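You operate a simulated robot arm through the tools that you are given. There is no shell and no other tool.

Carry out the task below with a simulated robot arm. There is one attempt and no reset: what you move stays moved.

## Task
Put the water cup with less oxygen on the LOW AIR pad.
Fine: meter knob to OXYGEN and left there; measure the blue and the yellow cup with the probe; rinse it after each and park it in its STORE well; the other cup stays.
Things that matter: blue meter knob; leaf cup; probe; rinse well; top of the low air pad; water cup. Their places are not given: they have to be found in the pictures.

It is judged by the outcome, as a careful person would: the job done as asked, and still so three seconds after it is handed in. It fails if anything else is knocked over, pushed out of place, dropped, spilled or broken.

## Robot
A 7-joint arm with a two-finger gripper, fixed in place. Base frame: the origin is on the floor under the middle of its stand, x ahead of it, y to its left, z up; the work surface is at about z = 80. Units: cm, rad, N and s.
With the tool pointing down near the work surface it reaches from about 38 to 78 cm from the base axis. Its first joint turns from -2.496 to 2.496 rad. Payload 2.45 kg.
The tool frame sits at the grasp point between the pads (the TCP): z along the fingers, y along the line on which they close. The tips reach 2.6 cm beyond it. The gripper opens to 9.6 cm; its body begins 6.9 cm behind the TCP.
Orientation is that of the tool frame in the base frame, as a unit quaternion [x, y, z, w]. With the fingers straight down and closing along the base's y, the tool's x points along the base's -x, its y along +y and its z along -z.

## Interface
- The arm moves only by the tool nudge_tool. Its argument "deltas" is a list of rows, each a list of 6 numbers: the shift along the tool's x, y, z in cm, then the turn, a rotation vector about the tool's x, y, z in rad. In form: [[tx, ty, tz, ax, ay, az], ...]. A call has 1 to 20 rows; each row is the pose to reach, as a shift and turn from the pose commanded when the call began, along the tool's axes at that moment. "claw" is the gripper command, from -1 (fully open) to 1 (shut), values between in proportion, set as the call begins (left out, the last holds). A row lasts 0.2 s, in which the tool goes at most 5 cm and 0.15 rad; a call with a longer step from one row to the next is refused whole, and so is a gripper value outside its range. A pose out of reach is approached as far as the arm can. The call stops where the force on the tool passes 40 N (or 10 N more than at its start, if that is more) or the arm is blocked; 0.2 s more then pass. Each finger travels about 5 cm/s and halts on what it meets, pressing with about 33 N; the grip force reading is that of the motor and also rises with nothing between the fingers. The clock runs only during rows and for 0.2 s after the last one: add rows that repeat a pose to give the fingers time. It gives the time, the measured TCP pose, the force on the tool (base axes), the opening and the grip force at its end, in the units of the frame above (readings bear some noise), with the torque about the TCP (base axes, N m) and any sound that the robot's microphone picked up.
- Cameras (640 x 400 px; columns grow to the right, rows downward): "scene" is fixed at [21.12, -49, 158.62]; the picture's right is [0.78, -0.62, 0.00], its down [-0.34, -0.42, -0.84] and it looks along [0.53, 0.66, -0.54] (base axes); focal length 334 px, centre (320, 200). "wrist" rides on the gripper at [8.2, 0.3, -9.8] in the tool frame; the picture's right is [-0.04, 1.00, 0.00], its down [-0.73, -0.03, -0.68] and it looks along [-0.68, -0.03, 0.73] (tool axes); focal length 256 px, centre (320, 200).
- grab_frame(camera): a new picture of that camera. It takes no simulated time.
- raise_lower(by): slides the trunk up (or, below 0, down) by that many cm; the arm rides with it, the base frame stays. It gives what a move gives, with no picture.
- locate(camera, pixels): for up to 12 pixels [column, row] of the newest picture of that camera ("zoom" is the newest enlarged one), the place [x, y, z] in the base frame of the surface seen there, good to about 0.2 cm, but the place of the scene camera against the robot may be out by one fixed shift of up to 1.8 cm in any direction. It takes no simulated time.
- zoom(camera, box): a new picture of the part [left, top, right, bottom] of that camera's present view, enlarged. It takes no simulated time.
- close_job(): hands the job in; it is judged then, once.

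Open the gripper and draw the arm clear of the work before you hand the job in, unless the task says otherwise.

The tools are called after ">>>" as a command line: name --pt "numbers of a row" for each row, then --argument value for the rest, lists and objects as JSON in quotes. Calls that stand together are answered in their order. nudge_tool: Moves the arm, as the interface text tells. Its arguments: {"type":"object","properties":{"deltas":{"type":"array"},"claw":{"type":"number"}},"required":["deltas"]} The other tools are called the same way: raise_lower (by) moves the trunk up or down; grab_frame (camera) takes a picture; locate (camera, pixels) gives the place of the surface under pixels of a picture; zoom (camera, box) takes an enlarged picture of a part of a camera's view; close_job () hands the job in.

At the start:

```text
t: 0.0
eef_pos: [52.81, 27.96, 114.32]
tcp_rot: [0.0, 1.0, 0.0, 0.0]
ft_force: [-0.6, -0.3, -0.2]
wrist_torque: [-0.01, -0.02, -0.03]
grip_width: 9.6
finger_force: 0.1
trunk travel left (down, up): [-57.5, 6.5]
```

scene: 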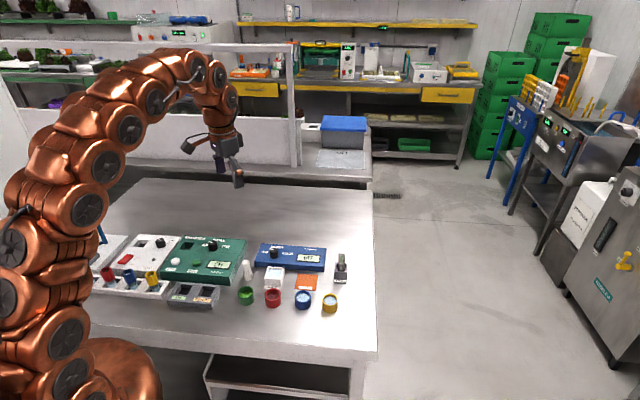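
wrist: 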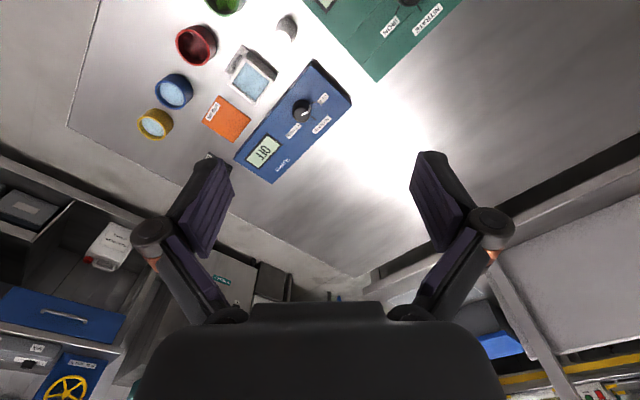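

The wrist view shows the blue meter around (295,120), with blue and yellow cups at (173,90) and (155,124). I'll zoom in on both cameras to read the labels.

>>> zoom --camera "scene" --box '[220, 220, 380, 320]'

>>> zoom --camera "wrist" --box '[120, 0, 370, 200]'

>>> zoom --camera "scene" --box '[80, 220, 240, 320]'

```text
4.00 times, centred on (300, 270) of scene
```

zoom: 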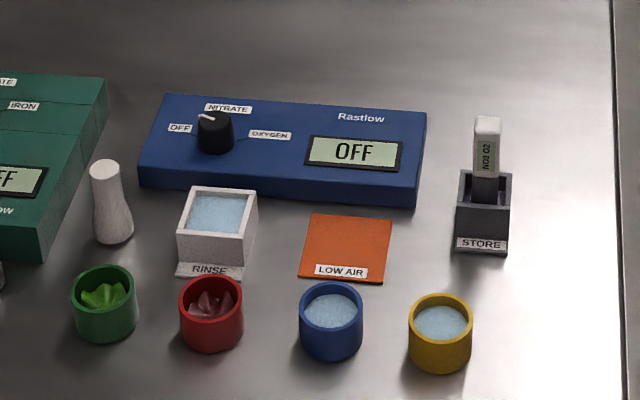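

```text
2.00 times, centred on (245, 100) of wrist
```

zoom: 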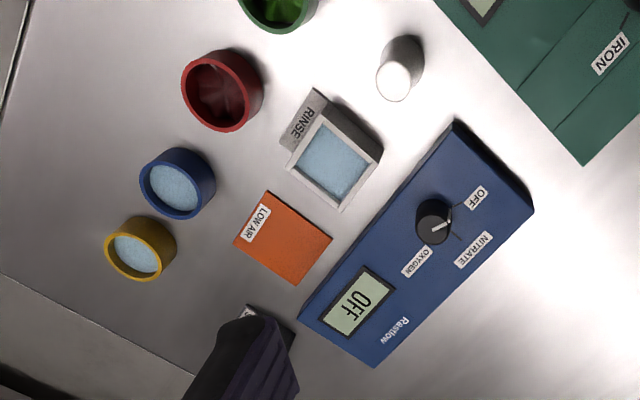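

```text
4.00 times, centred on (160, 270) of scene
```

zoom: 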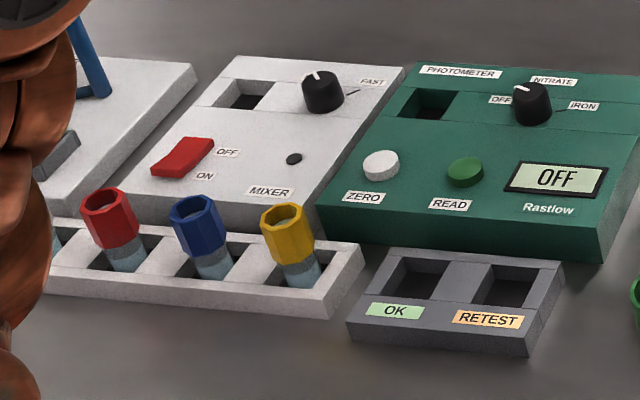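

Both zooms are clear: knob pointer at OFF, OXYGEN on the right of the dial. I'll locate the key points with the wrist camera (no fixed shift) and compare with scene.

>>> grab_frame --camera "wrist"

>>> grab_frame --camera "scene"

```text
taken
```

wrist: 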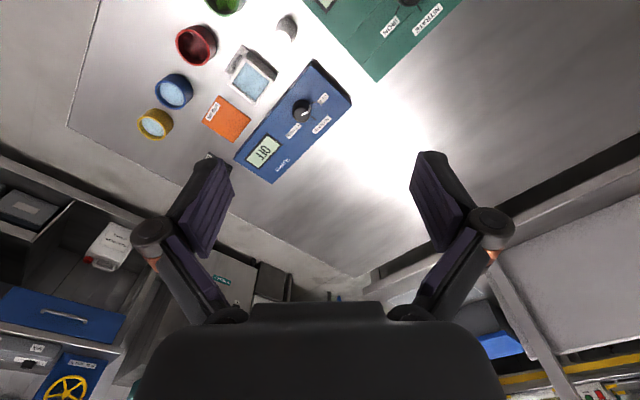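

```text
taken
```

scene: 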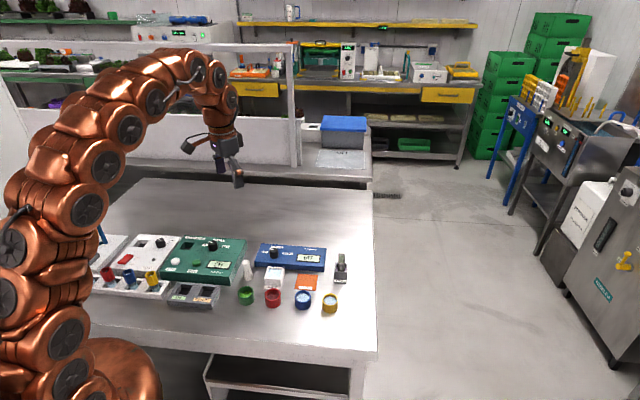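

Locating the knob, rinse, pad, cups and store in the wrist frame.

>>> locate --camera "wrist" --pixels '[[301, 111], [250, 81], [226, 120], [174, 91], [153, 124], [196, 44], [286, 28], [290, 131], [265, 152], [210, 157], [324, 62], [272, 182]]'

>>> locate --camera "scene" --pixels '[[274, 253], [274, 274], [306, 283], [303, 298], [330, 304], [273, 295], [342, 252], [341, 267], [247, 263], [246, 292], [290, 252], [340, 281]]'

```text
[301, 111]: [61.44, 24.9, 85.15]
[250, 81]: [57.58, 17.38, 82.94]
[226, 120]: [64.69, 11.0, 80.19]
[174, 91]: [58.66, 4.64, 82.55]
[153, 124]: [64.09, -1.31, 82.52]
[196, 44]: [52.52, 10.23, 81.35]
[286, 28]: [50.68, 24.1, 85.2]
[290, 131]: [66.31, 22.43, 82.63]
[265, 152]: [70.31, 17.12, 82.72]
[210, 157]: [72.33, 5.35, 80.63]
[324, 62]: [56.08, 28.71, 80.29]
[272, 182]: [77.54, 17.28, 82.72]
```

```text
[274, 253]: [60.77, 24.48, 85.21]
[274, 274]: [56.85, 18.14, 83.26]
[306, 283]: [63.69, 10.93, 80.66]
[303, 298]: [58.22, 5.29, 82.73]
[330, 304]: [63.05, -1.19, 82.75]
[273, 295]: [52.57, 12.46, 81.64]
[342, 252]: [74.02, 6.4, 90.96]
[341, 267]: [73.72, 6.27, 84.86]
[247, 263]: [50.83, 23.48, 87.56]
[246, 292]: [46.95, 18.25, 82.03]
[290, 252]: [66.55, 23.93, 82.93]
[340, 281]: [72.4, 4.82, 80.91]
```

The wrist and scene readings agree to about 1 cm. I'll move the gripper toward a viewing spot above the blue meter to get close, accurate positions.

>>> nudge_tool --pt "-1.0 -1.0 3.0 0 0 0" --pt "-2.5 -2.0 6.5 0 0 0" --pt "-4 -3.0 10 0 0 0" --pt "-5.5 -4 13 0 0 0" --pt "-5.5 -4 13 0 0 0" --claw -1

```text
t: 1.2
eef_pos: [58.22, 24.18, 101.25]
tcp_rot: [0.0, 1.0, 0.0, 0.0]
ft_force: [-0.1, -0.6, -0.4]
wrist_torque: [-0.01, 0.01, 0.01]
grip_width: 9.6
finger_force: 0.0
trunk travel left (down, up): [-57.5, 6.5]
```

The arm reached (58.2, 24.2, 101.3). I'll take a new wrist picture of the meter.

>>> grab_frame --camera "wrist"

>>> grab_frame --camera "scene"

```text
taken
```

wrist: 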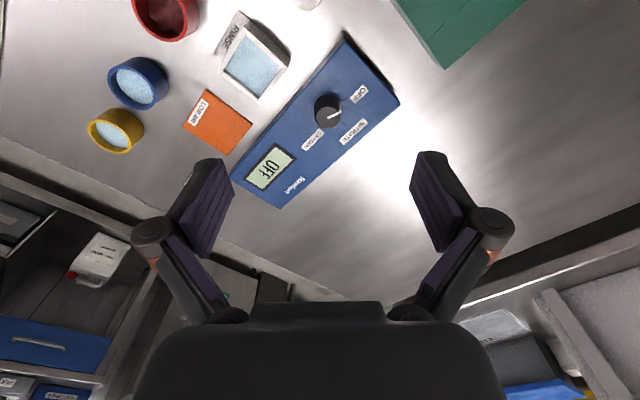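

```text
taken
```

scene: 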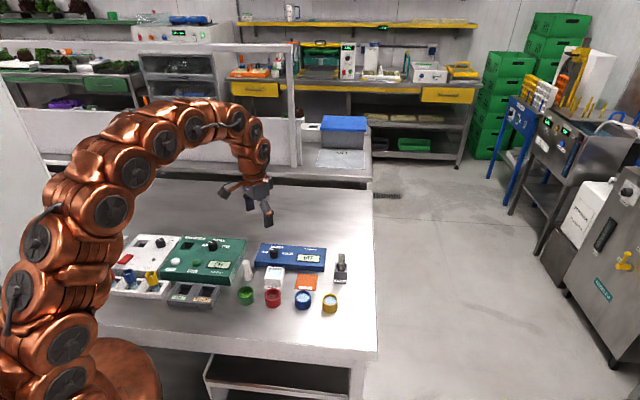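

The knob is now at about (329,111) in the wrist view. I zoom onto the meter for the tick marks and pointer.

>>> zoom --camera "wrist" --box '[270, 60, 400, 160]'

```text
4.00 times, centred on (335, 110) of wrist
```

zoom: 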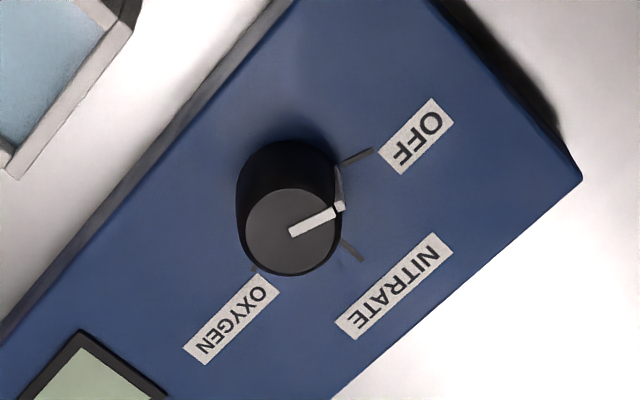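

I locate the knob top centre, pointer end, and the tick marks in this zoom.

>>> locate --camera "zoom" --pixels '[[291, 233], [335, 208], [292, 232], [248, 232], [292, 190], [290, 272], [372, 151], [345, 162], [362, 261], [344, 240], [253, 269], [232, 318]]'

>>> locate --camera "zoom" --pixels '[[416, 136], [395, 288], [575, 178], [335, 390], [82, 335], [340, 205]]'

```text
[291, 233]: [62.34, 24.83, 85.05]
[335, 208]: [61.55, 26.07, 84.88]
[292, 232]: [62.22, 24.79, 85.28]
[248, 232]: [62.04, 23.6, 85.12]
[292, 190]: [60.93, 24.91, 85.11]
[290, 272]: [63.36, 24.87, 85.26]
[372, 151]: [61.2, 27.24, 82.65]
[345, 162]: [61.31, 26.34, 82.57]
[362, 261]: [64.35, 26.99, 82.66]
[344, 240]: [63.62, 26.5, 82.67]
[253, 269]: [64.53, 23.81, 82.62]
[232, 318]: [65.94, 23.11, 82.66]
```

```text
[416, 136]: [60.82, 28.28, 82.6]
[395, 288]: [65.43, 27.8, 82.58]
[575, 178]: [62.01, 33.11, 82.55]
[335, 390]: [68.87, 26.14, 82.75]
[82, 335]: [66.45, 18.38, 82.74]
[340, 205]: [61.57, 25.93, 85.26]
```

Knob centre ≈ (62.15, 24.83), top z 85.2, panel z 82.65; OFF tick at ≈114°, NITRATE ≈45°, OXYGEN ≈ -24°, so it needs about 2.4 rad clockwise. I move over the knob while pre-turning the tool by -1.2 rad, with the claw half open.

>>> nudge_tool --pt "-0.5 0.1 1.0 0 0 -0.15" --pt "-1.0 0.2 2.0 0 0 -0.3" --pt "-1.5 0.3 3.0 0 0 -0.45" --pt "-2.0 0.4 4.0 0 0 -0.6" --pt "-2.5 0.5 5.0 0 0 -0.75" --pt "-3.0 0.6 6.0 0 0 -0.9" --pt "-3.5 0.7 7.0 0 0 -1.05" --pt "-3.84 0.87 8.0 0 0 -1.2" --pt "-3.84 0.87 9.0 0 0 -1.2" --pt "-3.84 0.87 9.0 0 0 -1.2" --claw 0

```text
t: 3.4
eef_pos: [62.03, 24.98, 92.4]
tcp_rot: [-0.565, 0.825, 0.0, 0.0]
ft_force: [0.9, 0.3, -0.2]
wrist_torque: [0.03, 0.02, 0.01]
grip_width: 4.81
finger_force: 0.0
trunk travel left (down, up): [-57.5, 6.5]
```

Tool turned as asked. I check the knob against the fingers in the wrist view.

>>> grab_frame --camera "wrist"

>>> zoom --camera "scene" --box '[220, 200, 380, 300]'

```text
taken
```

wrist: 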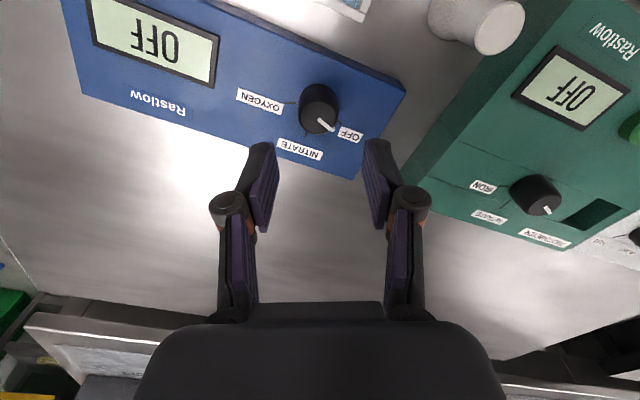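

```text
4.00 times, centred on (300, 250) of scene
```

zoom: 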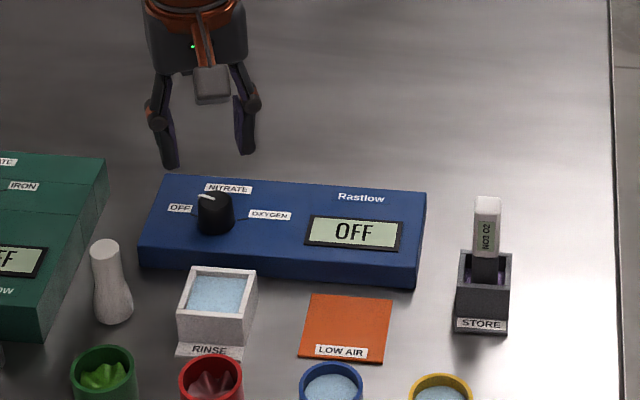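

The knob sits at about (318,108) in the wrist view between the two fingers' line. I locate its rim points again from this closer view.

>>> zoom --camera "wrist" --box '[240, 60, 400, 160]'

```text
4.00 times, centred on (320, 110) of wrist
```

zoom: 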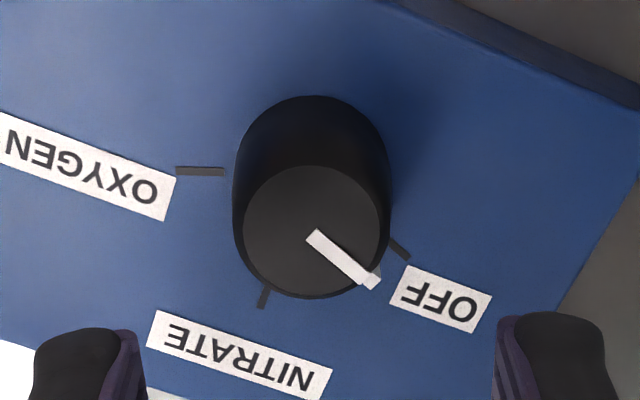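

>>> locate --camera "zoom" --pixels '[[314, 230], [246, 230], [384, 226], [314, 168], [316, 293], [370, 280], [178, 171], [222, 171], [263, 306], [408, 258], [392, 243], [268, 290]]'

```text
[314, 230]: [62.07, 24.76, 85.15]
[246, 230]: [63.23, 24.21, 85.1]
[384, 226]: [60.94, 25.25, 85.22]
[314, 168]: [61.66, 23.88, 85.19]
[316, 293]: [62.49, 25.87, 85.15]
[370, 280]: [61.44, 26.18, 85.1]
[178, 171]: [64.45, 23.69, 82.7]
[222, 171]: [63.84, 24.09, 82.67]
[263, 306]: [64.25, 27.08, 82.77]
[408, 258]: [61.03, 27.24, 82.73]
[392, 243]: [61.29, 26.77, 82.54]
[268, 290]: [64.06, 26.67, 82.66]
```

Knob centre refined to (62.08, 24.78), turn needed ≈ 2.42 rad. I descend to z ≈ 85.7 (tips 0.4 cm above the panel) with fingers straddling it.

>>> nudge_tool --pt "0.07 0.05 2.0 0 0 0" --pt "0.07 0.05 4.0 0 0 0" --pt "0.07 0.05 5.5 0 0 0" --pt "0.07 0.05 6.6 0 0 0" --pt "0.07 0.05 6.6 0 0 0" --claw 0

```text
t: 4.6
eef_pos: [61.94, 24.88, 85.65]
tcp_rot: [-0.565, 0.825, -0.001, 0.0]
ft_force: [-0.6, -0.4, 0.0]
wrist_torque: [0.01, 0.0, -0.02]
grip_width: 4.82
finger_force: 0.0
trunk travel left (down, up): [-57.5, 6.5]
```

No contact during the descent. I take a wrist picture before closing.

>>> grab_frame --camera "wrist"

>>> zoom --camera "scene" --box '[220, 200, 380, 300]'

```text
taken
```

wrist: 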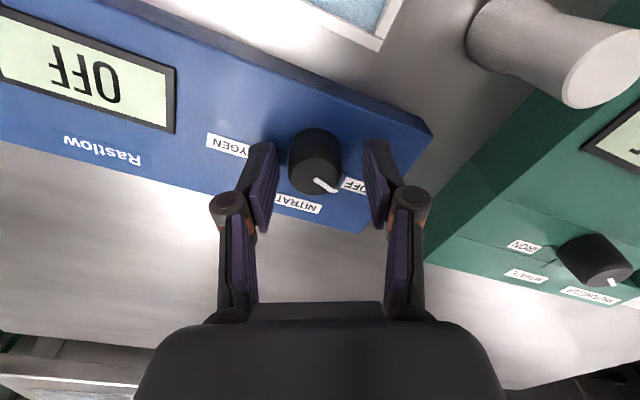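

```text
4.00 times, centred on (300, 250) of scene
```

zoom: 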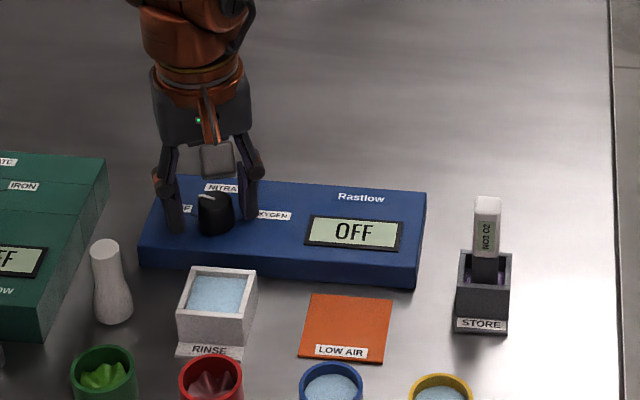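

The fingers straddle the knob at (315,160). I close on it without moving.

>>> nudge_tool --pt "0 0 0 0 0 0" --pt "0 0 0 0 0 0" --pt "0 0 0 0 0 0" --claw 1

```text
t: 5.4
eef_pos: [62.22, 24.78, 85.58]
tcp_rot: [-0.564, 0.826, 0.0, 0.001]
ft_force: [21.0, -7.0, 1.6]
wrist_torque: [0.0, -0.76, 0.0]
grip_width: 2.89
finger_force: 45.2
trunk travel left (down, up): [-57.5, 6.5]
```

Width 2.89 with a 22 N side force toward +x means the grip is slightly off-centre; I shift 0.2 cm along -tool y to relieve it.

>>> nudge_tool --pt "0 -0.1 0 0 0 0" --pt "0 -0.2 0 0 0 0" --pt "0 -0.2 0 0 0 0" --claw 1

```text
t: 6.2
eef_pos: [62.31, 24.81, 85.66]
tcp_rot: [-0.564, 0.826, 0.0, -0.002]
ft_force: [17.6, -7.5, -6.9]
wrist_torque: [0.45, -0.57, 0.04]
grip_width: 2.91
finger_force: 44.7
trunk travel left (down, up): [-57.5, 6.5]
```

The force dropped only a little. I look at the wrist view to see how the pads sit on the knob.

>>> zoom --camera "wrist" --box '[220, 100, 420, 225]'

>>> zoom --camera "scene" --box '[220, 200, 380, 300]'

```text
3.20 times, centred on (320, 162) of wrist
```

zoom: 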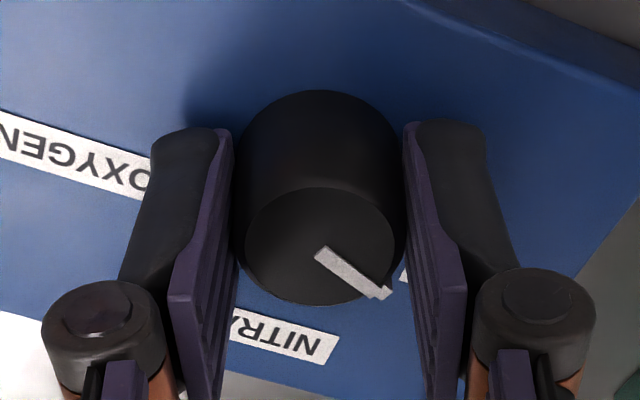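

```text
4.00 times, centred on (300, 250) of scene
```

zoom: 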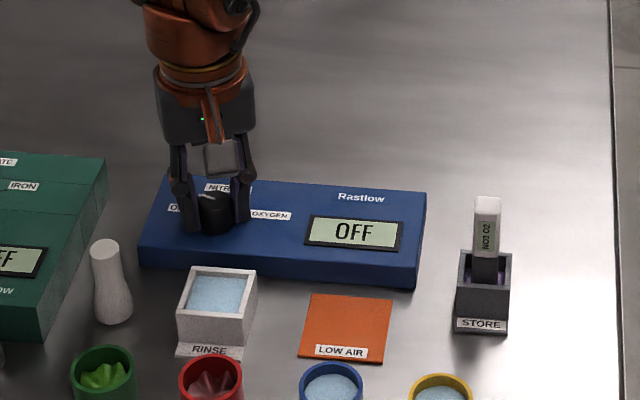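

Both pads touch the slightly conical knob. I shift another 0.2 cm the same way to see if the side force falls.

>>> nudge_tool --pt "0 -0.1 0 0 0 0" --pt "0 -0.2 0 0 0 0" --pt "0 -0.2 0 0 0 0" --claw 1

```text
t: 7.0
eef_pos: [62.21, 24.88, 85.63]
tcp_rot: [-0.565, 0.825, 0.0, -0.002]
ft_force: [-1.0, -4.3, -15.3]
wrist_torque: [0.37, 0.0, 0.03]
grip_width: 2.87
finger_force: 45.6
trunk travel left (down, up): [-57.5, 6.5]
```

Side force is now near zero. I turn the knob clockwise by 2.4 rad about tool z in small steps.

>>> nudge_tool --pt "0 0 0 0 0 0.134" --pt "0 0 0 0 0 0.268" --pt "0 0 0 0 0 0.402" --pt "0 0 0 0 0 0.536" --pt "0 0 0 0 0 0.67" --pt "0 0 0 0 0 0.804" --pt "0 0 0 0 0 0.938" --pt "0 0 0 0 0 1.072" --pt "0 0 0 0 0 1.206" --pt "0 0 0 0 0 1.34" --pt "0 0 0 0 0 1.474" --pt "0 0 0 0 0 1.608" --pt "0 0 0 0 0 1.742" --pt "0 0 0 0 0 1.876" --pt "0 0 0 0 0 2.01" --pt "0 0 0 0 0 2.144" --pt "0 0 0 0 0 2.278" --pt "0 0 0 0 0 2.412" --pt "0 0 0 0 0 2.412" --claw 1

```text
t: 11.0
eef_pos: [62.26, 24.59, 85.81]
tcp_rot: [0.57, 0.822, -0.003, 0.0]
ft_force: [-2.6, -9.6, 6.5]
wrist_torque: [-0.41, 0.29, 0.35]
grip_width: 2.84
finger_force: 44.9
trunk travel left (down, up): [-57.5, 6.5]
stopped in row 19: the force on the tool passed its limit at 40 N (the readings are from after the stop); the commanded pose is now the measured one
```

The turn completed (stop in the last hold row). I check the display and pointer.

>>> zoom --camera "scene" --box '[220, 200, 380, 300]'

>>> grab_frame --camera "wrist"

```text
4.00 times, centred on (300, 250) of scene
```

zoom: 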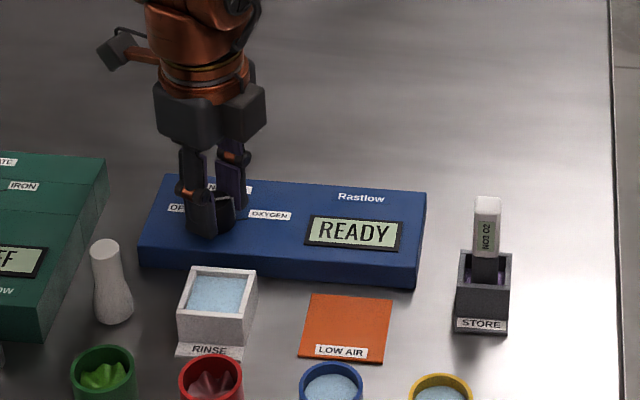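

```text
taken
```

wrist: 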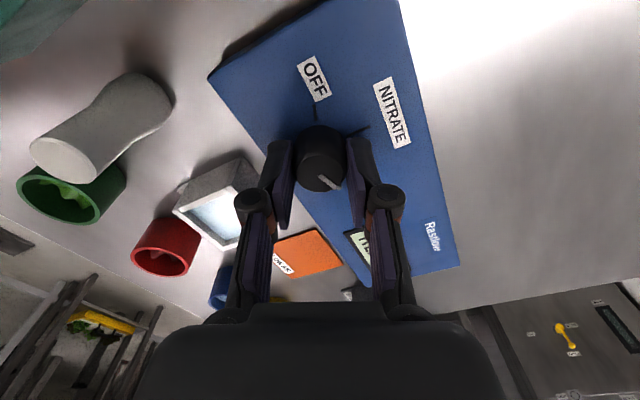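

Display reads READY. I open the fingers in place to ~4.8 cm, then rise straight up.

>>> nudge_tool --pt "0 0 0 0 0 0" --pt "0 0 0 0 0 0" --pt "0 0 0 0 0 0" --pt "0 0 -1.5 0 0 0" --pt "0 0 -4 0 0 0" --pt "0 0 -8 0 0 0" --pt "0 0 -11 0 0 0" --pt "0 0 -11 0 0 0" --claw 0

```text
t: 12.8
eef_pos: [62.39, 24.73, 96.75]
tcp_rot: [0.57, 0.821, -0.002, 0.0]
ft_force: [-0.4, -0.2, 0.2]
wrist_torque: [-0.01, -0.01, 0.01]
grip_width: 4.8
finger_force: 0.0
trunk travel left (down, up): [-57.5, 6.5]
```

I check the knob pointer and the display from both cameras after release.

>>> zoom --camera "scene" --box '[220, 220, 380, 320]'

>>> grab_frame --camera "wrist"

```text
4.00 times, centred on (300, 270) of scene
```

zoom: 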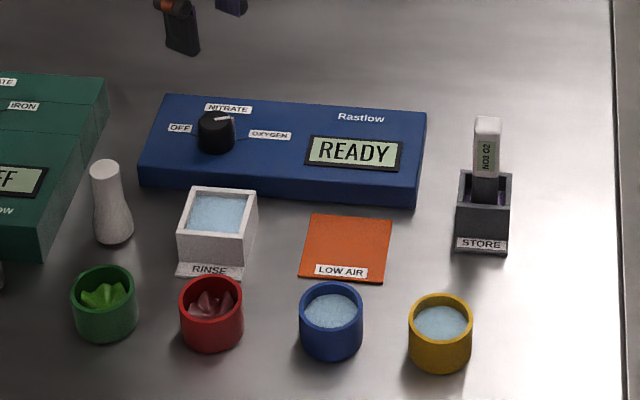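

```text
taken
```

wrist: 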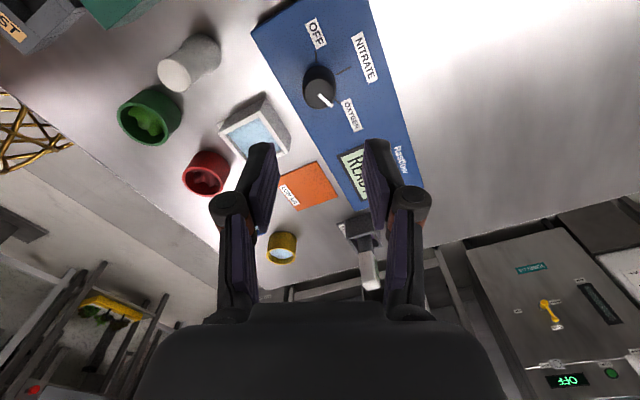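

I zoom on the knob to see whether the pointer really lines up with the OXYGEN tick.

>>> zoom --camera "wrist" --box '[260, 40, 390, 140]'

```text
4.00 times, centred on (325, 90) of wrist
```

zoom: 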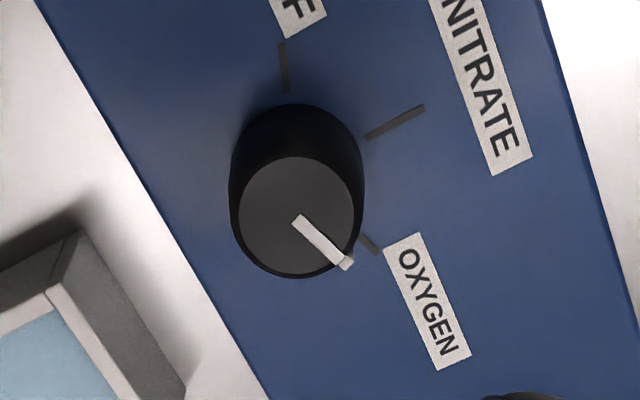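

>>> locate --camera "zoom" --pixels '[[296, 215], [345, 262], [240, 215], [352, 213], [297, 158], [296, 272], [378, 252], [362, 237], [424, 107], [368, 136], [281, 44], [287, 90]]'

```text
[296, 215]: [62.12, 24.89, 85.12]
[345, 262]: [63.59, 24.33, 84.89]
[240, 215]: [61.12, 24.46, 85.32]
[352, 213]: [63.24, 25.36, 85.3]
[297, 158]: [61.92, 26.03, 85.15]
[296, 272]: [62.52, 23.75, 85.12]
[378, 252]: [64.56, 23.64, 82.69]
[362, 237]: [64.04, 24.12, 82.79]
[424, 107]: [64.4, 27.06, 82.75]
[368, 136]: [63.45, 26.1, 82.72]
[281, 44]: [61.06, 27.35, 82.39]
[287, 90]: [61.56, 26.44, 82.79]
```

The pointer is at ≈ -22°, OXYGEN tick ≈ -25°, within a few degrees, display READY. Next I move toward the probe in the STORE well, rotating so the fingers align with the bench layout (yaw -0.785).

>>> nudge_tool --pt "-1.18 0.15 -0.66 0 0 -0.143" --pt "-2.35 0.3 -1.31 0 0 -0.286" --pt "-3.53 0.44 -1.97 0 0 -0.428" --pt "-4.7 0.59 -2.63 0 0 -0.571" --pt "-5.88 0.74 -3.29 0 0 -0.714" --pt "-7.06 0.89 -3.94 0 0 -0.857" --pt "-8.24 1.04 -4.6 0 0 -1.0" --pt "-9.41 1.18 -5.26 0 0 -1.142" --pt "-10.59 1.33 -5.91 0 0 -1.285" --pt "-11.76 1.48 -6.57 0 0 -1.428" --pt "-12.94 1.63 -7.23 0 0 -1.571" --pt "-14.12 1.77 -7.89 0 0 -1.714" --pt "-15.29 1.92 -8.54 0 0 -1.856" --pt "-16.47 2.07 -9.2 0 0 -1.999" --pt "-16.47 2.07 -9.2 0 0 -1.999" --claw 0

```text
t: 16.0
eef_pos: [70.1, 10.02, 106.09]
tcp_rot: [-0.384, 0.923, -0.001, -0.002]
ft_force: [0.3, 0.2, 0.4]
wrist_torque: [-0.03, -0.02, 0.01]
grip_width: 4.8
finger_force: 0.1
trunk travel left (down, up): [-57.5, 6.5]
```

Arrived at (70.1, 10.0, 106.1). I take a wrist picture to see the probe and STORE well.

>>> grab_frame --camera "wrist"

```text
taken
```

wrist: 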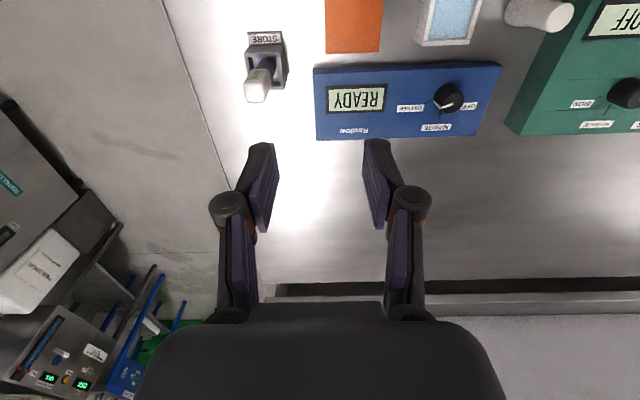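

The probe is at about (260,80) in the wrist view, well near (265,60). I zoom in.

>>> zoom --camera "wrist" --box '[210, 20, 338, 100]'

```text
5.00 times, centred on (274, 60) of wrist
```

zoom: 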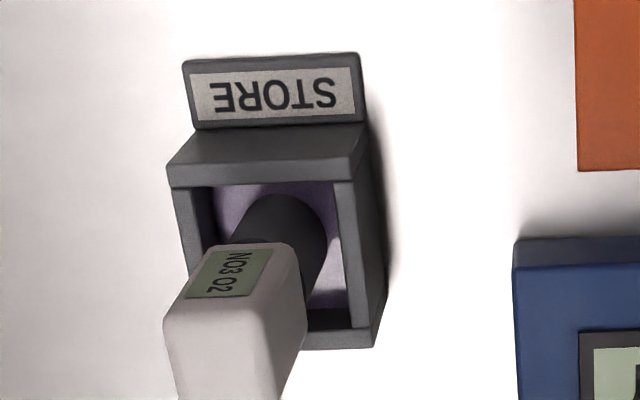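

>>> locate --camera "zoom" --pixels '[[168, 180], [360, 175], [375, 340], [195, 270], [230, 360], [170, 318], [300, 330], [200, 245], [290, 245], [235, 300], [325, 215], [275, 200]]'

>>> zoom --camera "wrist" --box '[210, 50, 338, 130]'

```text
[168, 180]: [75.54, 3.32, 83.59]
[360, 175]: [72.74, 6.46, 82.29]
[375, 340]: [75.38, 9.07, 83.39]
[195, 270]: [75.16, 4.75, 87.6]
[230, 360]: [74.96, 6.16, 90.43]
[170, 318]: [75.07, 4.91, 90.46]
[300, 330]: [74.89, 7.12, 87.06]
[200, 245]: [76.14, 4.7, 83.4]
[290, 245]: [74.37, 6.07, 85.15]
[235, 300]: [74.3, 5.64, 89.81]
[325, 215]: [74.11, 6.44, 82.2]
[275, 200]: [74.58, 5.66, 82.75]
```

```text
5.00 times, centred on (274, 90) of wrist
```

zoom: 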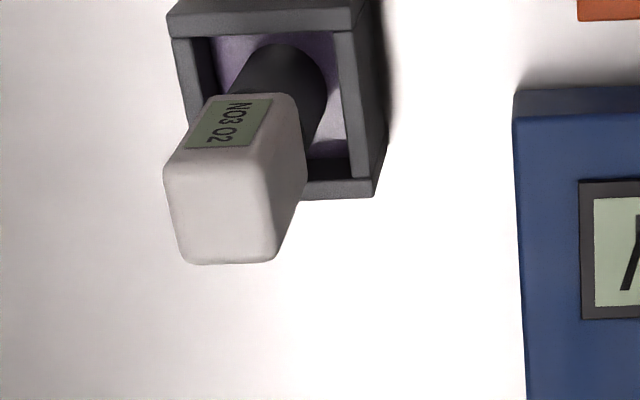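

I locate the probe handle's top face corners and the well rim in this zoom.

>>> locate --camera "zoom" --pixels '[[170, 178], [255, 172], [268, 252], [188, 256], [220, 215], [300, 180], [190, 145], [270, 105], [295, 150], [240, 155], [205, 100], [285, 60]]'

>>> locate --camera "zoom" --pixels '[[175, 25], [355, 20], [370, 188], [330, 40], [210, 45], [345, 155], [320, 190], [230, 45]]'

```text
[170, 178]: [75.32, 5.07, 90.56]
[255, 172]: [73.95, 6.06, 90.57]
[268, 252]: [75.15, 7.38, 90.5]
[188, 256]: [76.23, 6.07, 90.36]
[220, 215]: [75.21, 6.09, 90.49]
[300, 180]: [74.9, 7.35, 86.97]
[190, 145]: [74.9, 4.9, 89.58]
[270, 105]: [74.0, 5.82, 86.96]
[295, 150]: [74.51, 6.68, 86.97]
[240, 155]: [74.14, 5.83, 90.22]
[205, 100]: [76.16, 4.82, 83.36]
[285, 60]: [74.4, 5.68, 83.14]
```

```text
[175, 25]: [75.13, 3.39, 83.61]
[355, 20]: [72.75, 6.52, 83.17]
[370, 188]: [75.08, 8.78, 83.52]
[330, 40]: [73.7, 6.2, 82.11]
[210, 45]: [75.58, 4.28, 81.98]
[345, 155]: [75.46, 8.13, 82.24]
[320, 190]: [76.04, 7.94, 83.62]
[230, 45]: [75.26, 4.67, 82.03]
```

Handle is a ~1.9 cm square column centred near (75.15, 6.15), top z 90.5, bottom z 87; well rim z 83.5. I move above it at z ≈ 96 with the fingers along the layout's left-right axis.

>>> nudge_tool --pt "-0.2 -1.6 2.0 0 0 0" --pt "-0.4 -3.2 4.0 0 0 0" --pt "-0.6 -4.8 6.0 0 0 0" --pt "-0.82 -6.31 8.0 0 0 0" --pt "-0.82 -6.31 10.1 0 0 0" --pt "-0.82 -6.31 10.1 0 0 0" --claw 0

```text
t: 17.4
eef_pos: [75.19, 6.13, 95.82]
tcp_rot: [-0.383, 0.924, -0.001, -0.002]
ft_force: [-0.3, 0.1, 0.3]
wrist_torque: [0.01, -0.02, 0.01]
grip_width: 4.8
finger_force: 0.1
trunk travel left (down, up): [-57.5, 6.5]
```

The tool is at (75.19, 6.13, 95.8). I check alignment with the handle before descending.

>>> grab_frame --camera "wrist"

>>> zoom --camera "scene" --box '[280, 200, 400, 275]'

```text
taken
```

wrist: 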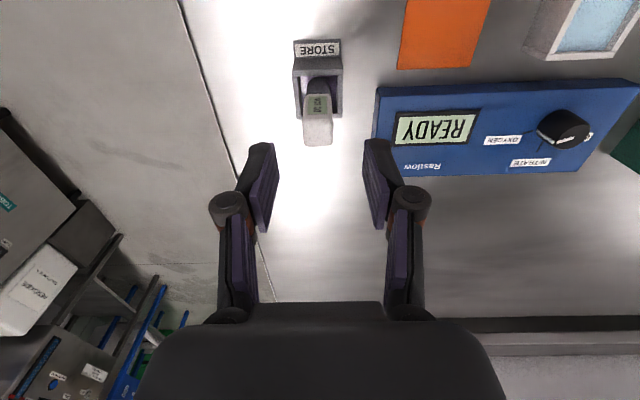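

```text
5.33 times, centred on (340, 238) of scene
```

zoom: 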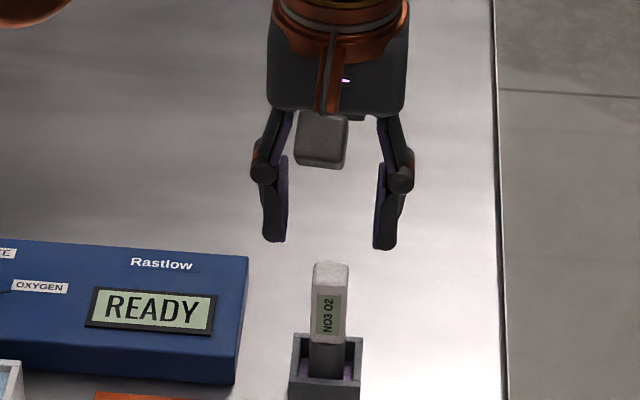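

The handle lies between the fingers, roughly centred at (318,128). I zoom and locate its top face for fine alignment.

>>> zoom --camera "wrist" --box '[256, 80, 384, 160]'

```text
5.00 times, centred on (320, 120) of wrist
```

zoom: 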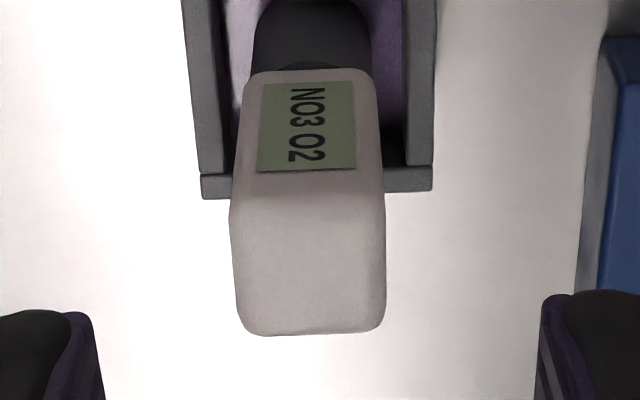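

>>> locate --camera "zoom" --pixels '[[237, 210], [378, 205], [375, 318], [245, 325], [310, 265], [240, 150], [372, 100], [250, 80], [310, 150], [260, 25], [365, 25], [310, 25]]'

```text
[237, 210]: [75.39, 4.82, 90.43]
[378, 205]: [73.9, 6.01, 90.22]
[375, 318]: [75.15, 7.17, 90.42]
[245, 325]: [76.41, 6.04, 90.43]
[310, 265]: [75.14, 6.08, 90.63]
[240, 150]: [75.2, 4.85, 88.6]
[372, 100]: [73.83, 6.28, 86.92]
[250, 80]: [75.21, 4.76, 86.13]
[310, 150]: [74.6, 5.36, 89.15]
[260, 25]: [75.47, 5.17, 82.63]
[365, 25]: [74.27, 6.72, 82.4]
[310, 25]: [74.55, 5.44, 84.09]
```

Handle centre reads (75.2, 6.0), almost exactly below the tool. I descend to z ≈ 88.7 with the fingers straddling the handle.

>>> nudge_tool --pt "0.05 -0.09 2.0 0 0 0" --pt "0.05 -0.09 4.0 0 0 0" --pt "0.05 -0.09 5.6 0 0 0" --pt "0.05 -0.09 7.1 0 0 0" --pt "0.05 -0.09 7.1 0 0 0" --claw 0

```text
t: 18.6
eef_pos: [75.06, 6.06, 88.58]
tcp_rot: [-0.383, 0.924, -0.001, -0.001]
ft_force: [-0.3, 0.7, 1.0]
wrist_torque: [-0.03, 0.01, 0.01]
grip_width: 4.8
finger_force: 0.0
trunk travel left (down, up): [-57.5, 6.5]
```

No contact. I look once more before closing.

>>> zoom --camera "wrist" --box '[220, 80, 420, 205]'

>>> zoom --camera "scene" --box '[280, 210, 400, 285]'

```text
3.20 times, centred on (320, 142) of wrist
```

zoom: 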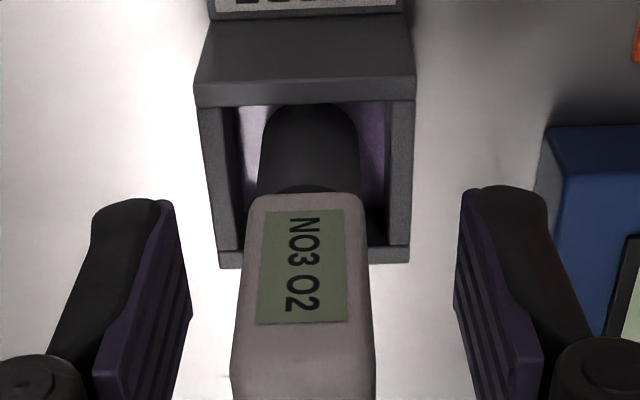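

```text
5.33 times, centred on (340, 248) of scene
```

zoom: 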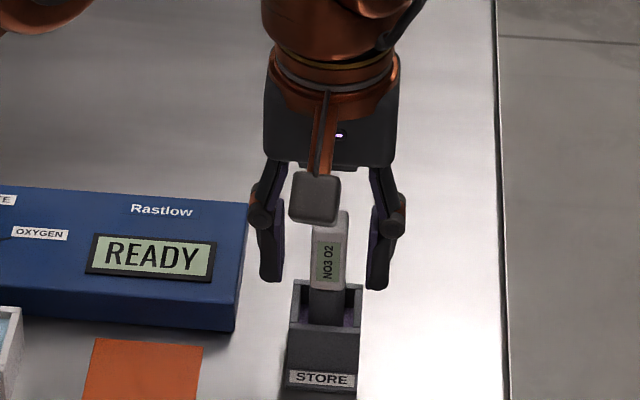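

The handle is roughly mid-way (slightly left). I shift 0.1 cm left and close on the handle.

>>> nudge_tool --pt "0 -0.1 0 0 0 0" --pt "0 -0.1 0 0 0 0" --pt "0 -0.1 0 0 0 0" --pt "0 -0.1 0 0 0 0" --pt "0 -0.1 0 0 0 0" --claw 1

```text
t: 19.8
eef_pos: [75.16, 5.93, 88.77]
tcp_rot: [-0.383, 0.924, -0.002, -0.002]
ft_force: [-0.5, -0.3, -0.2]
wrist_torque: [-0.03, 0.0, -0.04]
grip_width: 2.19
finger_force: 33.4
trunk travel left (down, up): [-57.5, 6.5]
```

The probe is held at 2.19 cm width with no side force. I lift straight up 12 cm.

>>> nudge_tool --pt "0 -0.1 -1.0 0 0 0" --pt "0 -0.1 -2.5 0 0 0" --pt "0 -0.1 -4.5 0 0 0" --pt "0 -0.1 -6.5 0 0 0" --pt "0 -0.1 -8.5 0 0 0" --pt "0 -0.1 -10.5 0 0 0" --pt "0 -0.1 -12 0 0 0" --pt "0 -0.1 -12 0 0 0" --claw 1

```text
t: 21.6
eef_pos: [75.39, 5.72, 100.83]
tcp_rot: [-0.382, 0.924, 0.0, -0.001]
ft_force: [-0.5, 0.7, -0.8]
wrist_torque: [0.01, -0.01, -0.01]
grip_width: 2.16
finger_force: 32.8
trunk travel left (down, up): [-57.5, 6.5]
```

Lifted to z ≈ 100.8. I check the probe and the well from both cameras.

>>> grab_frame --camera "wrist"

>>> zoom --camera "scene" --box '[220, 170, 400, 282]'

```text
taken
```

wrist: 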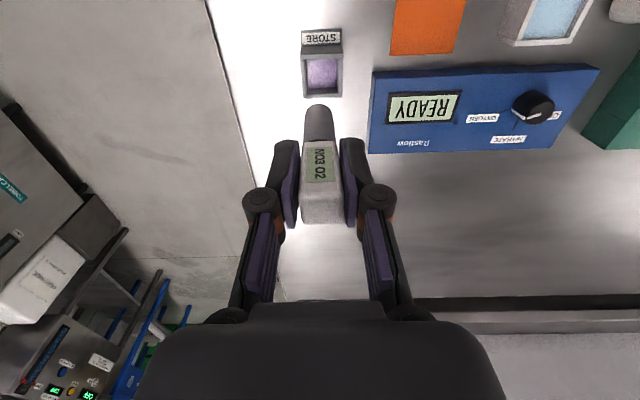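

```text
3.56 times, centred on (310, 226) of scene
```

zoom: 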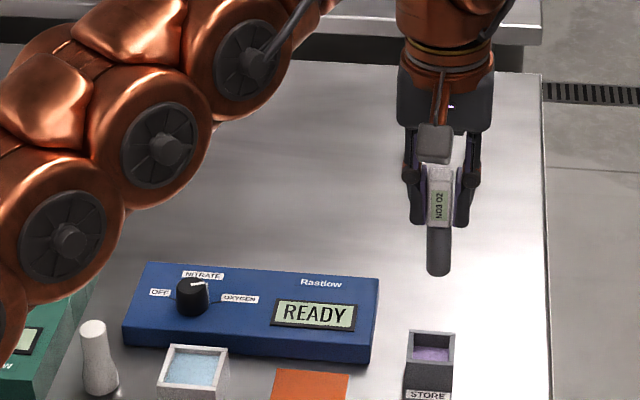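

The probe hangs freely with the tip visible at zoom (438,270). I locate the tip and well now that it is clear.

>>> locate --camera "zoom" --pixels '[[438, 272], [438, 265], [428, 262], [449, 260], [438, 232], [440, 172], [438, 222], [428, 235], [450, 235], [432, 355], [409, 335], [453, 336]]'

>>> zoom --camera "wrist" --box '[256, 20, 384, 100]'

```text
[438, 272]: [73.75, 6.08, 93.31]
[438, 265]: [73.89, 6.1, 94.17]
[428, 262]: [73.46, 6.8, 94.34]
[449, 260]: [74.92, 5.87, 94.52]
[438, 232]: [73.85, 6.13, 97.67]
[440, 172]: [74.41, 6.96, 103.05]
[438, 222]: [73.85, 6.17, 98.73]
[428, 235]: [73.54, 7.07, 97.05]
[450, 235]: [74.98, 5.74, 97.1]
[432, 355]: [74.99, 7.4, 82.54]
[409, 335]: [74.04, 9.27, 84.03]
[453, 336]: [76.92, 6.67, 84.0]
```

```text
5.00 times, centred on (320, 60) of wrist
```

zoom: 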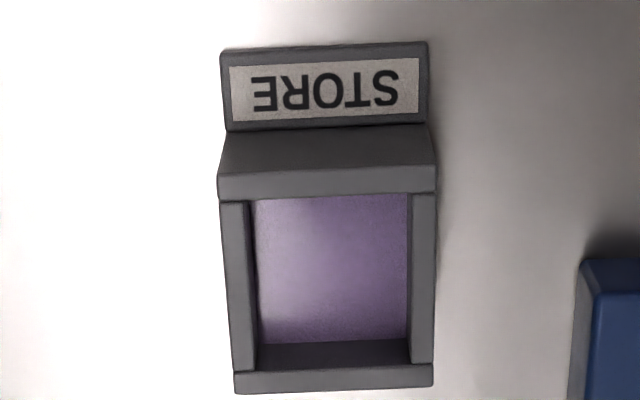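

Tip is ≈ 7.7 cm below the TCP. I locate the STORE well's rim and interior for the later parking.

>>> locate --camera "zoom" --pixels '[[220, 185], [436, 180], [432, 375], [238, 380], [252, 200], [410, 197], [408, 362], [258, 365], [330, 270], [330, 330], [325, 380], [328, 185]]'

>>> grab_frame --camera "scene"

```text
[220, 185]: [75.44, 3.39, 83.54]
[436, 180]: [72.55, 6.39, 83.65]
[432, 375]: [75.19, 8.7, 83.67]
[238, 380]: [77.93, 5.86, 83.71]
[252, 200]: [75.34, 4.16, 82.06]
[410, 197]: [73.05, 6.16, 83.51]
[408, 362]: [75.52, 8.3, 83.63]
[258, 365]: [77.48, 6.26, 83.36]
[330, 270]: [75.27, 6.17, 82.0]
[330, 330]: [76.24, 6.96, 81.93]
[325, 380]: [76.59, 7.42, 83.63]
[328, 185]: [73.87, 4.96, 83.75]
```

```text
taken
```

scene: 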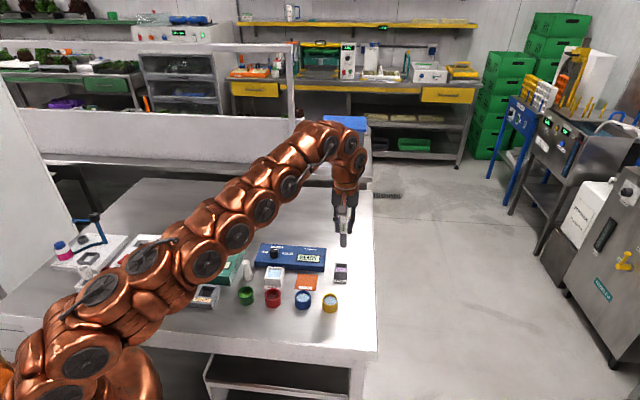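

Well rim centre ≈ (75.28, 6.09). Now I carry the probe over toward the blue cup at (58.7, 4.6), staying at z ≈ 100 so the tip (≈92) clears everything.

>>> nudge_tool --pt "1.3 1.2 0 0 0 0" --pt "2.8 2.6 0 0 0 0" --pt "4.4 4.0 0 0 0 0" --pt "6.0 5.5 0 0 0 0" --pt "7.6 7.0 0 0 0 0" --pt "9.2 8.5 0 0 0 0" --pt "10.7 9.9 0 0 0 0" --pt "12.1 11.08 0.5 0 0 0" --pt "12.1 11.08 0.8 0 0 0" --claw 1

```text
t: 23.6
eef_pos: [58.75, 5.38, 100.13]
tcp_rot: [-0.383, 0.924, 0.0, -0.001]
ft_force: [-0.8, -0.1, 0.5]
wrist_torque: [-0.02, 0.01, 0.01]
grip_width: 2.16
finger_force: 33.0
trunk travel left (down, up): [-57.5, 6.5]
```

Above the blue cup region now. I grab both views.

>>> grab_frame --camera "wrist"

>>> zoom --camera "scene" --box '[220, 210, 380, 310]'

```text
taken
```

wrist: 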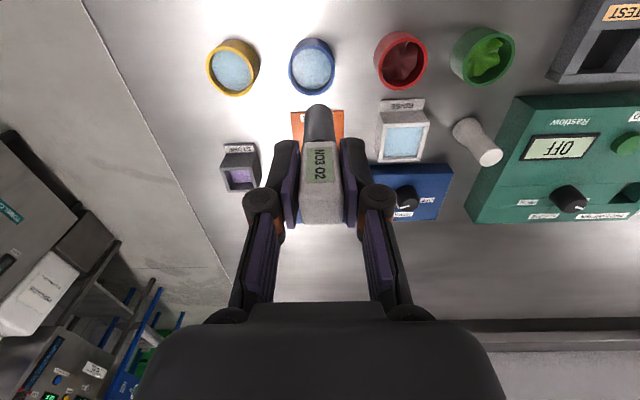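

```text
4.00 times, centred on (300, 260) of scene
```

zoom: 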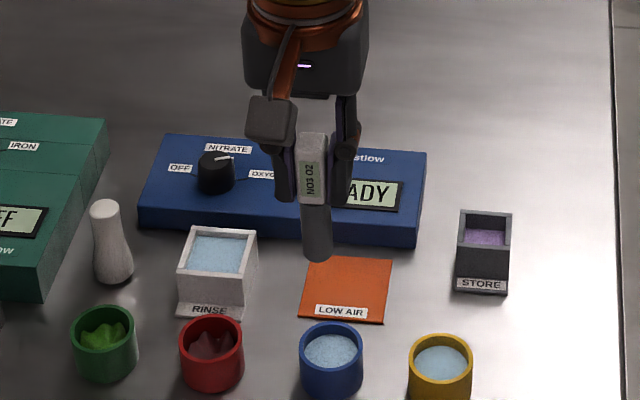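

The wrist view shows blue cup at (311,65), yellow at (233,67), rinse at (402,135) and the pad behind the probe. I zoom on the cups.

>>> zoom --camera "wrist" --box '[192, 20, 352, 120]'

```text
4.00 times, centred on (272, 70) of wrist
```

zoom: 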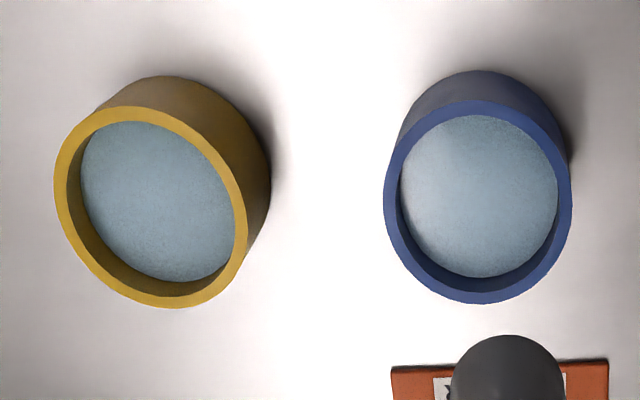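

>>> locate --camera "zoom" --pixels '[[478, 108], [478, 297], [390, 200], [563, 200], [478, 200], [100, 118], [235, 270], [150, 115], [170, 300], [60, 190], [245, 215], [155, 205]]'

>>> zoom --camera "wrist" --box '[352, 80, 480, 160]'

```text
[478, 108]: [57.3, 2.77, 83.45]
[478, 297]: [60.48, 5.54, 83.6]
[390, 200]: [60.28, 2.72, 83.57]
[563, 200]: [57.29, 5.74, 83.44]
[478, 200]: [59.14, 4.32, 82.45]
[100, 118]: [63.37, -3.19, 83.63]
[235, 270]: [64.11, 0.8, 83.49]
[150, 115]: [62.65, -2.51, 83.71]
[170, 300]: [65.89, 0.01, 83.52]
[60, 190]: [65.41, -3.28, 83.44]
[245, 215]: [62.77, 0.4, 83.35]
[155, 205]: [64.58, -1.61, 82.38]
```

```text
5.00 times, centred on (416, 120) of wrist
```

zoom: 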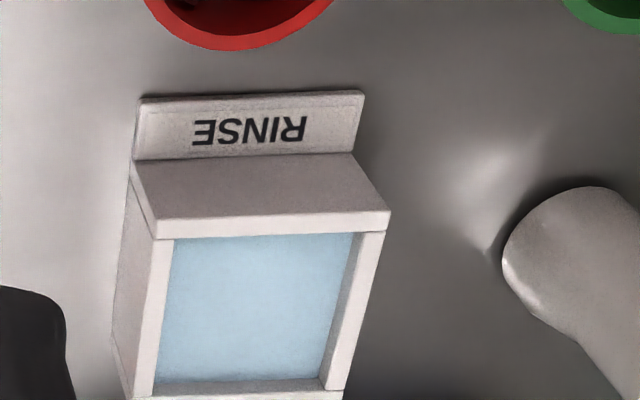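

Blue cup centre ≈ (58.84, 4.2), yellow ≈ (64.2, -1.35), rims z 83.5, water z 82.4. Now I locate the rinse well corners in the latest zoom.

>>> locate --camera "zoom" --pixels '[[157, 230], [386, 220], [344, 390], [140, 388], [172, 243], [350, 238], [322, 378], [160, 380], [255, 310], [250, 390], [270, 228], [565, 235]]'

```text
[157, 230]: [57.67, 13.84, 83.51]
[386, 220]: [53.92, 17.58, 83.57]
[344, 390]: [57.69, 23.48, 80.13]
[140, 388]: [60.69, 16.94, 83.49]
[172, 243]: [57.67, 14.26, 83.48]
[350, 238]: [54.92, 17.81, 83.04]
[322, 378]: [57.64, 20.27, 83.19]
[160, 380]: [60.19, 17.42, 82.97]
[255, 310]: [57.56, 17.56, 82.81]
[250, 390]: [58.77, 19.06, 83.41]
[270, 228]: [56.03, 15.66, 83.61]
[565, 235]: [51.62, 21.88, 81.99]
```

Rinse well centre ≈ (57.6, 17.4), rim 83.5, water 82.8. I check where the probe shaft tip sits relative to the TCP.

>>> zoom --camera "wrist" --box '[272, 90, 368, 150]'

```text
6.67 times, centred on (320, 120) of wrist
```

zoom: 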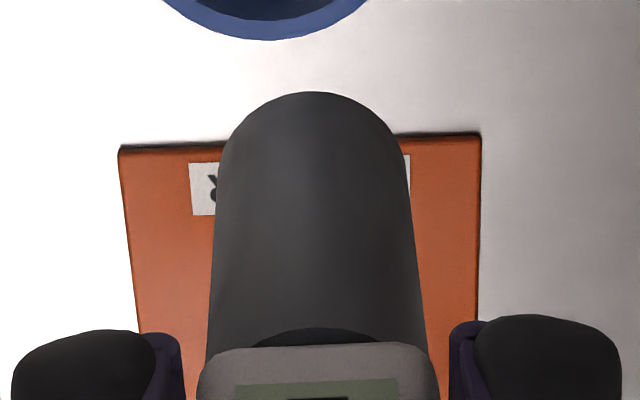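

>>> locate --camera "zoom" --pixels '[[312, 98], [225, 150], [400, 150], [312, 150], [212, 280], [415, 280], [312, 280], [205, 370], [430, 370]]'

```text
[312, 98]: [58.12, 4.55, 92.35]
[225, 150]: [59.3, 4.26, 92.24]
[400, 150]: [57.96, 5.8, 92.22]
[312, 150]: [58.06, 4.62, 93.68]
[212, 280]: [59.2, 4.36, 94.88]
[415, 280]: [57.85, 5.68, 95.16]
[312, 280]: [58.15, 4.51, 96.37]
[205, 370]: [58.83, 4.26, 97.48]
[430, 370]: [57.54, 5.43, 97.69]
```

The shaft axis is at ≈ (58.72, 5.15) with the tip ≈ 7.9 cm below the TCP. I shift onto the blue cup's centre (58.84, 4.2) and descend until the tip is just above the rim.

>>> nudge_tool --pt "0.59 -0.76 0 0 0 0" --pt "0.59 -0.76 1.5 0 0 0" --pt "0.59 -0.76 3.5 0 0 0" --pt "0.59 -0.76 5.5 0 0 0" --pt "0.59 -0.76 7.0 0 0 0" --pt "0.59 -0.76 7.0 0 0 0" --claw 1

```text
t: 25.0
eef_pos: [59.03, 4.18, 93.1]
tcp_rot: [-0.383, 0.924, -0.001, -0.002]
ft_force: [-0.5, -0.2, -1.3]
wrist_torque: [0.02, 0.06, -0.02]
grip_width: 2.17
finger_force: 32.9
trunk travel left (down, up): [-57.5, 6.5]
```

The tip should be ~1.7 cm above the rim. I check alignment with both cameras.

>>> zoom --camera "wrist" --box '[240, 50, 400, 150]'

>>> zoom --camera "scene" --box '[240, 230, 368, 310]'

```text
4.00 times, centred on (320, 100) of wrist
```

zoom: 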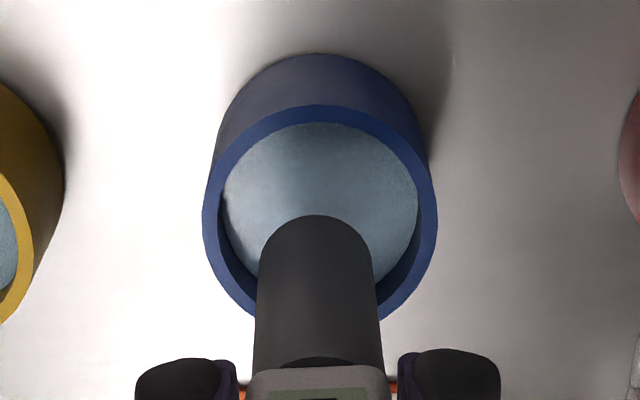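

```text
5.00 times, centred on (304, 270) of scene
```

zoom: 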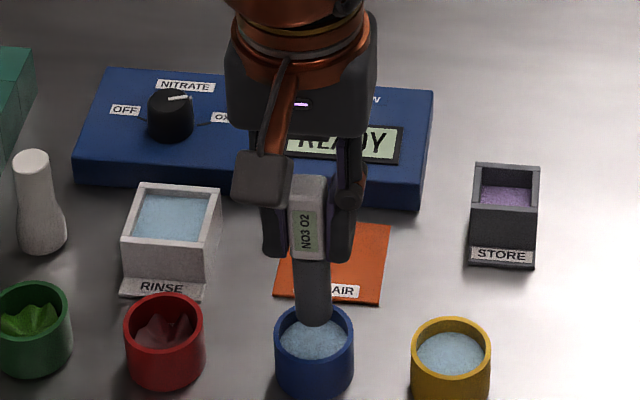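

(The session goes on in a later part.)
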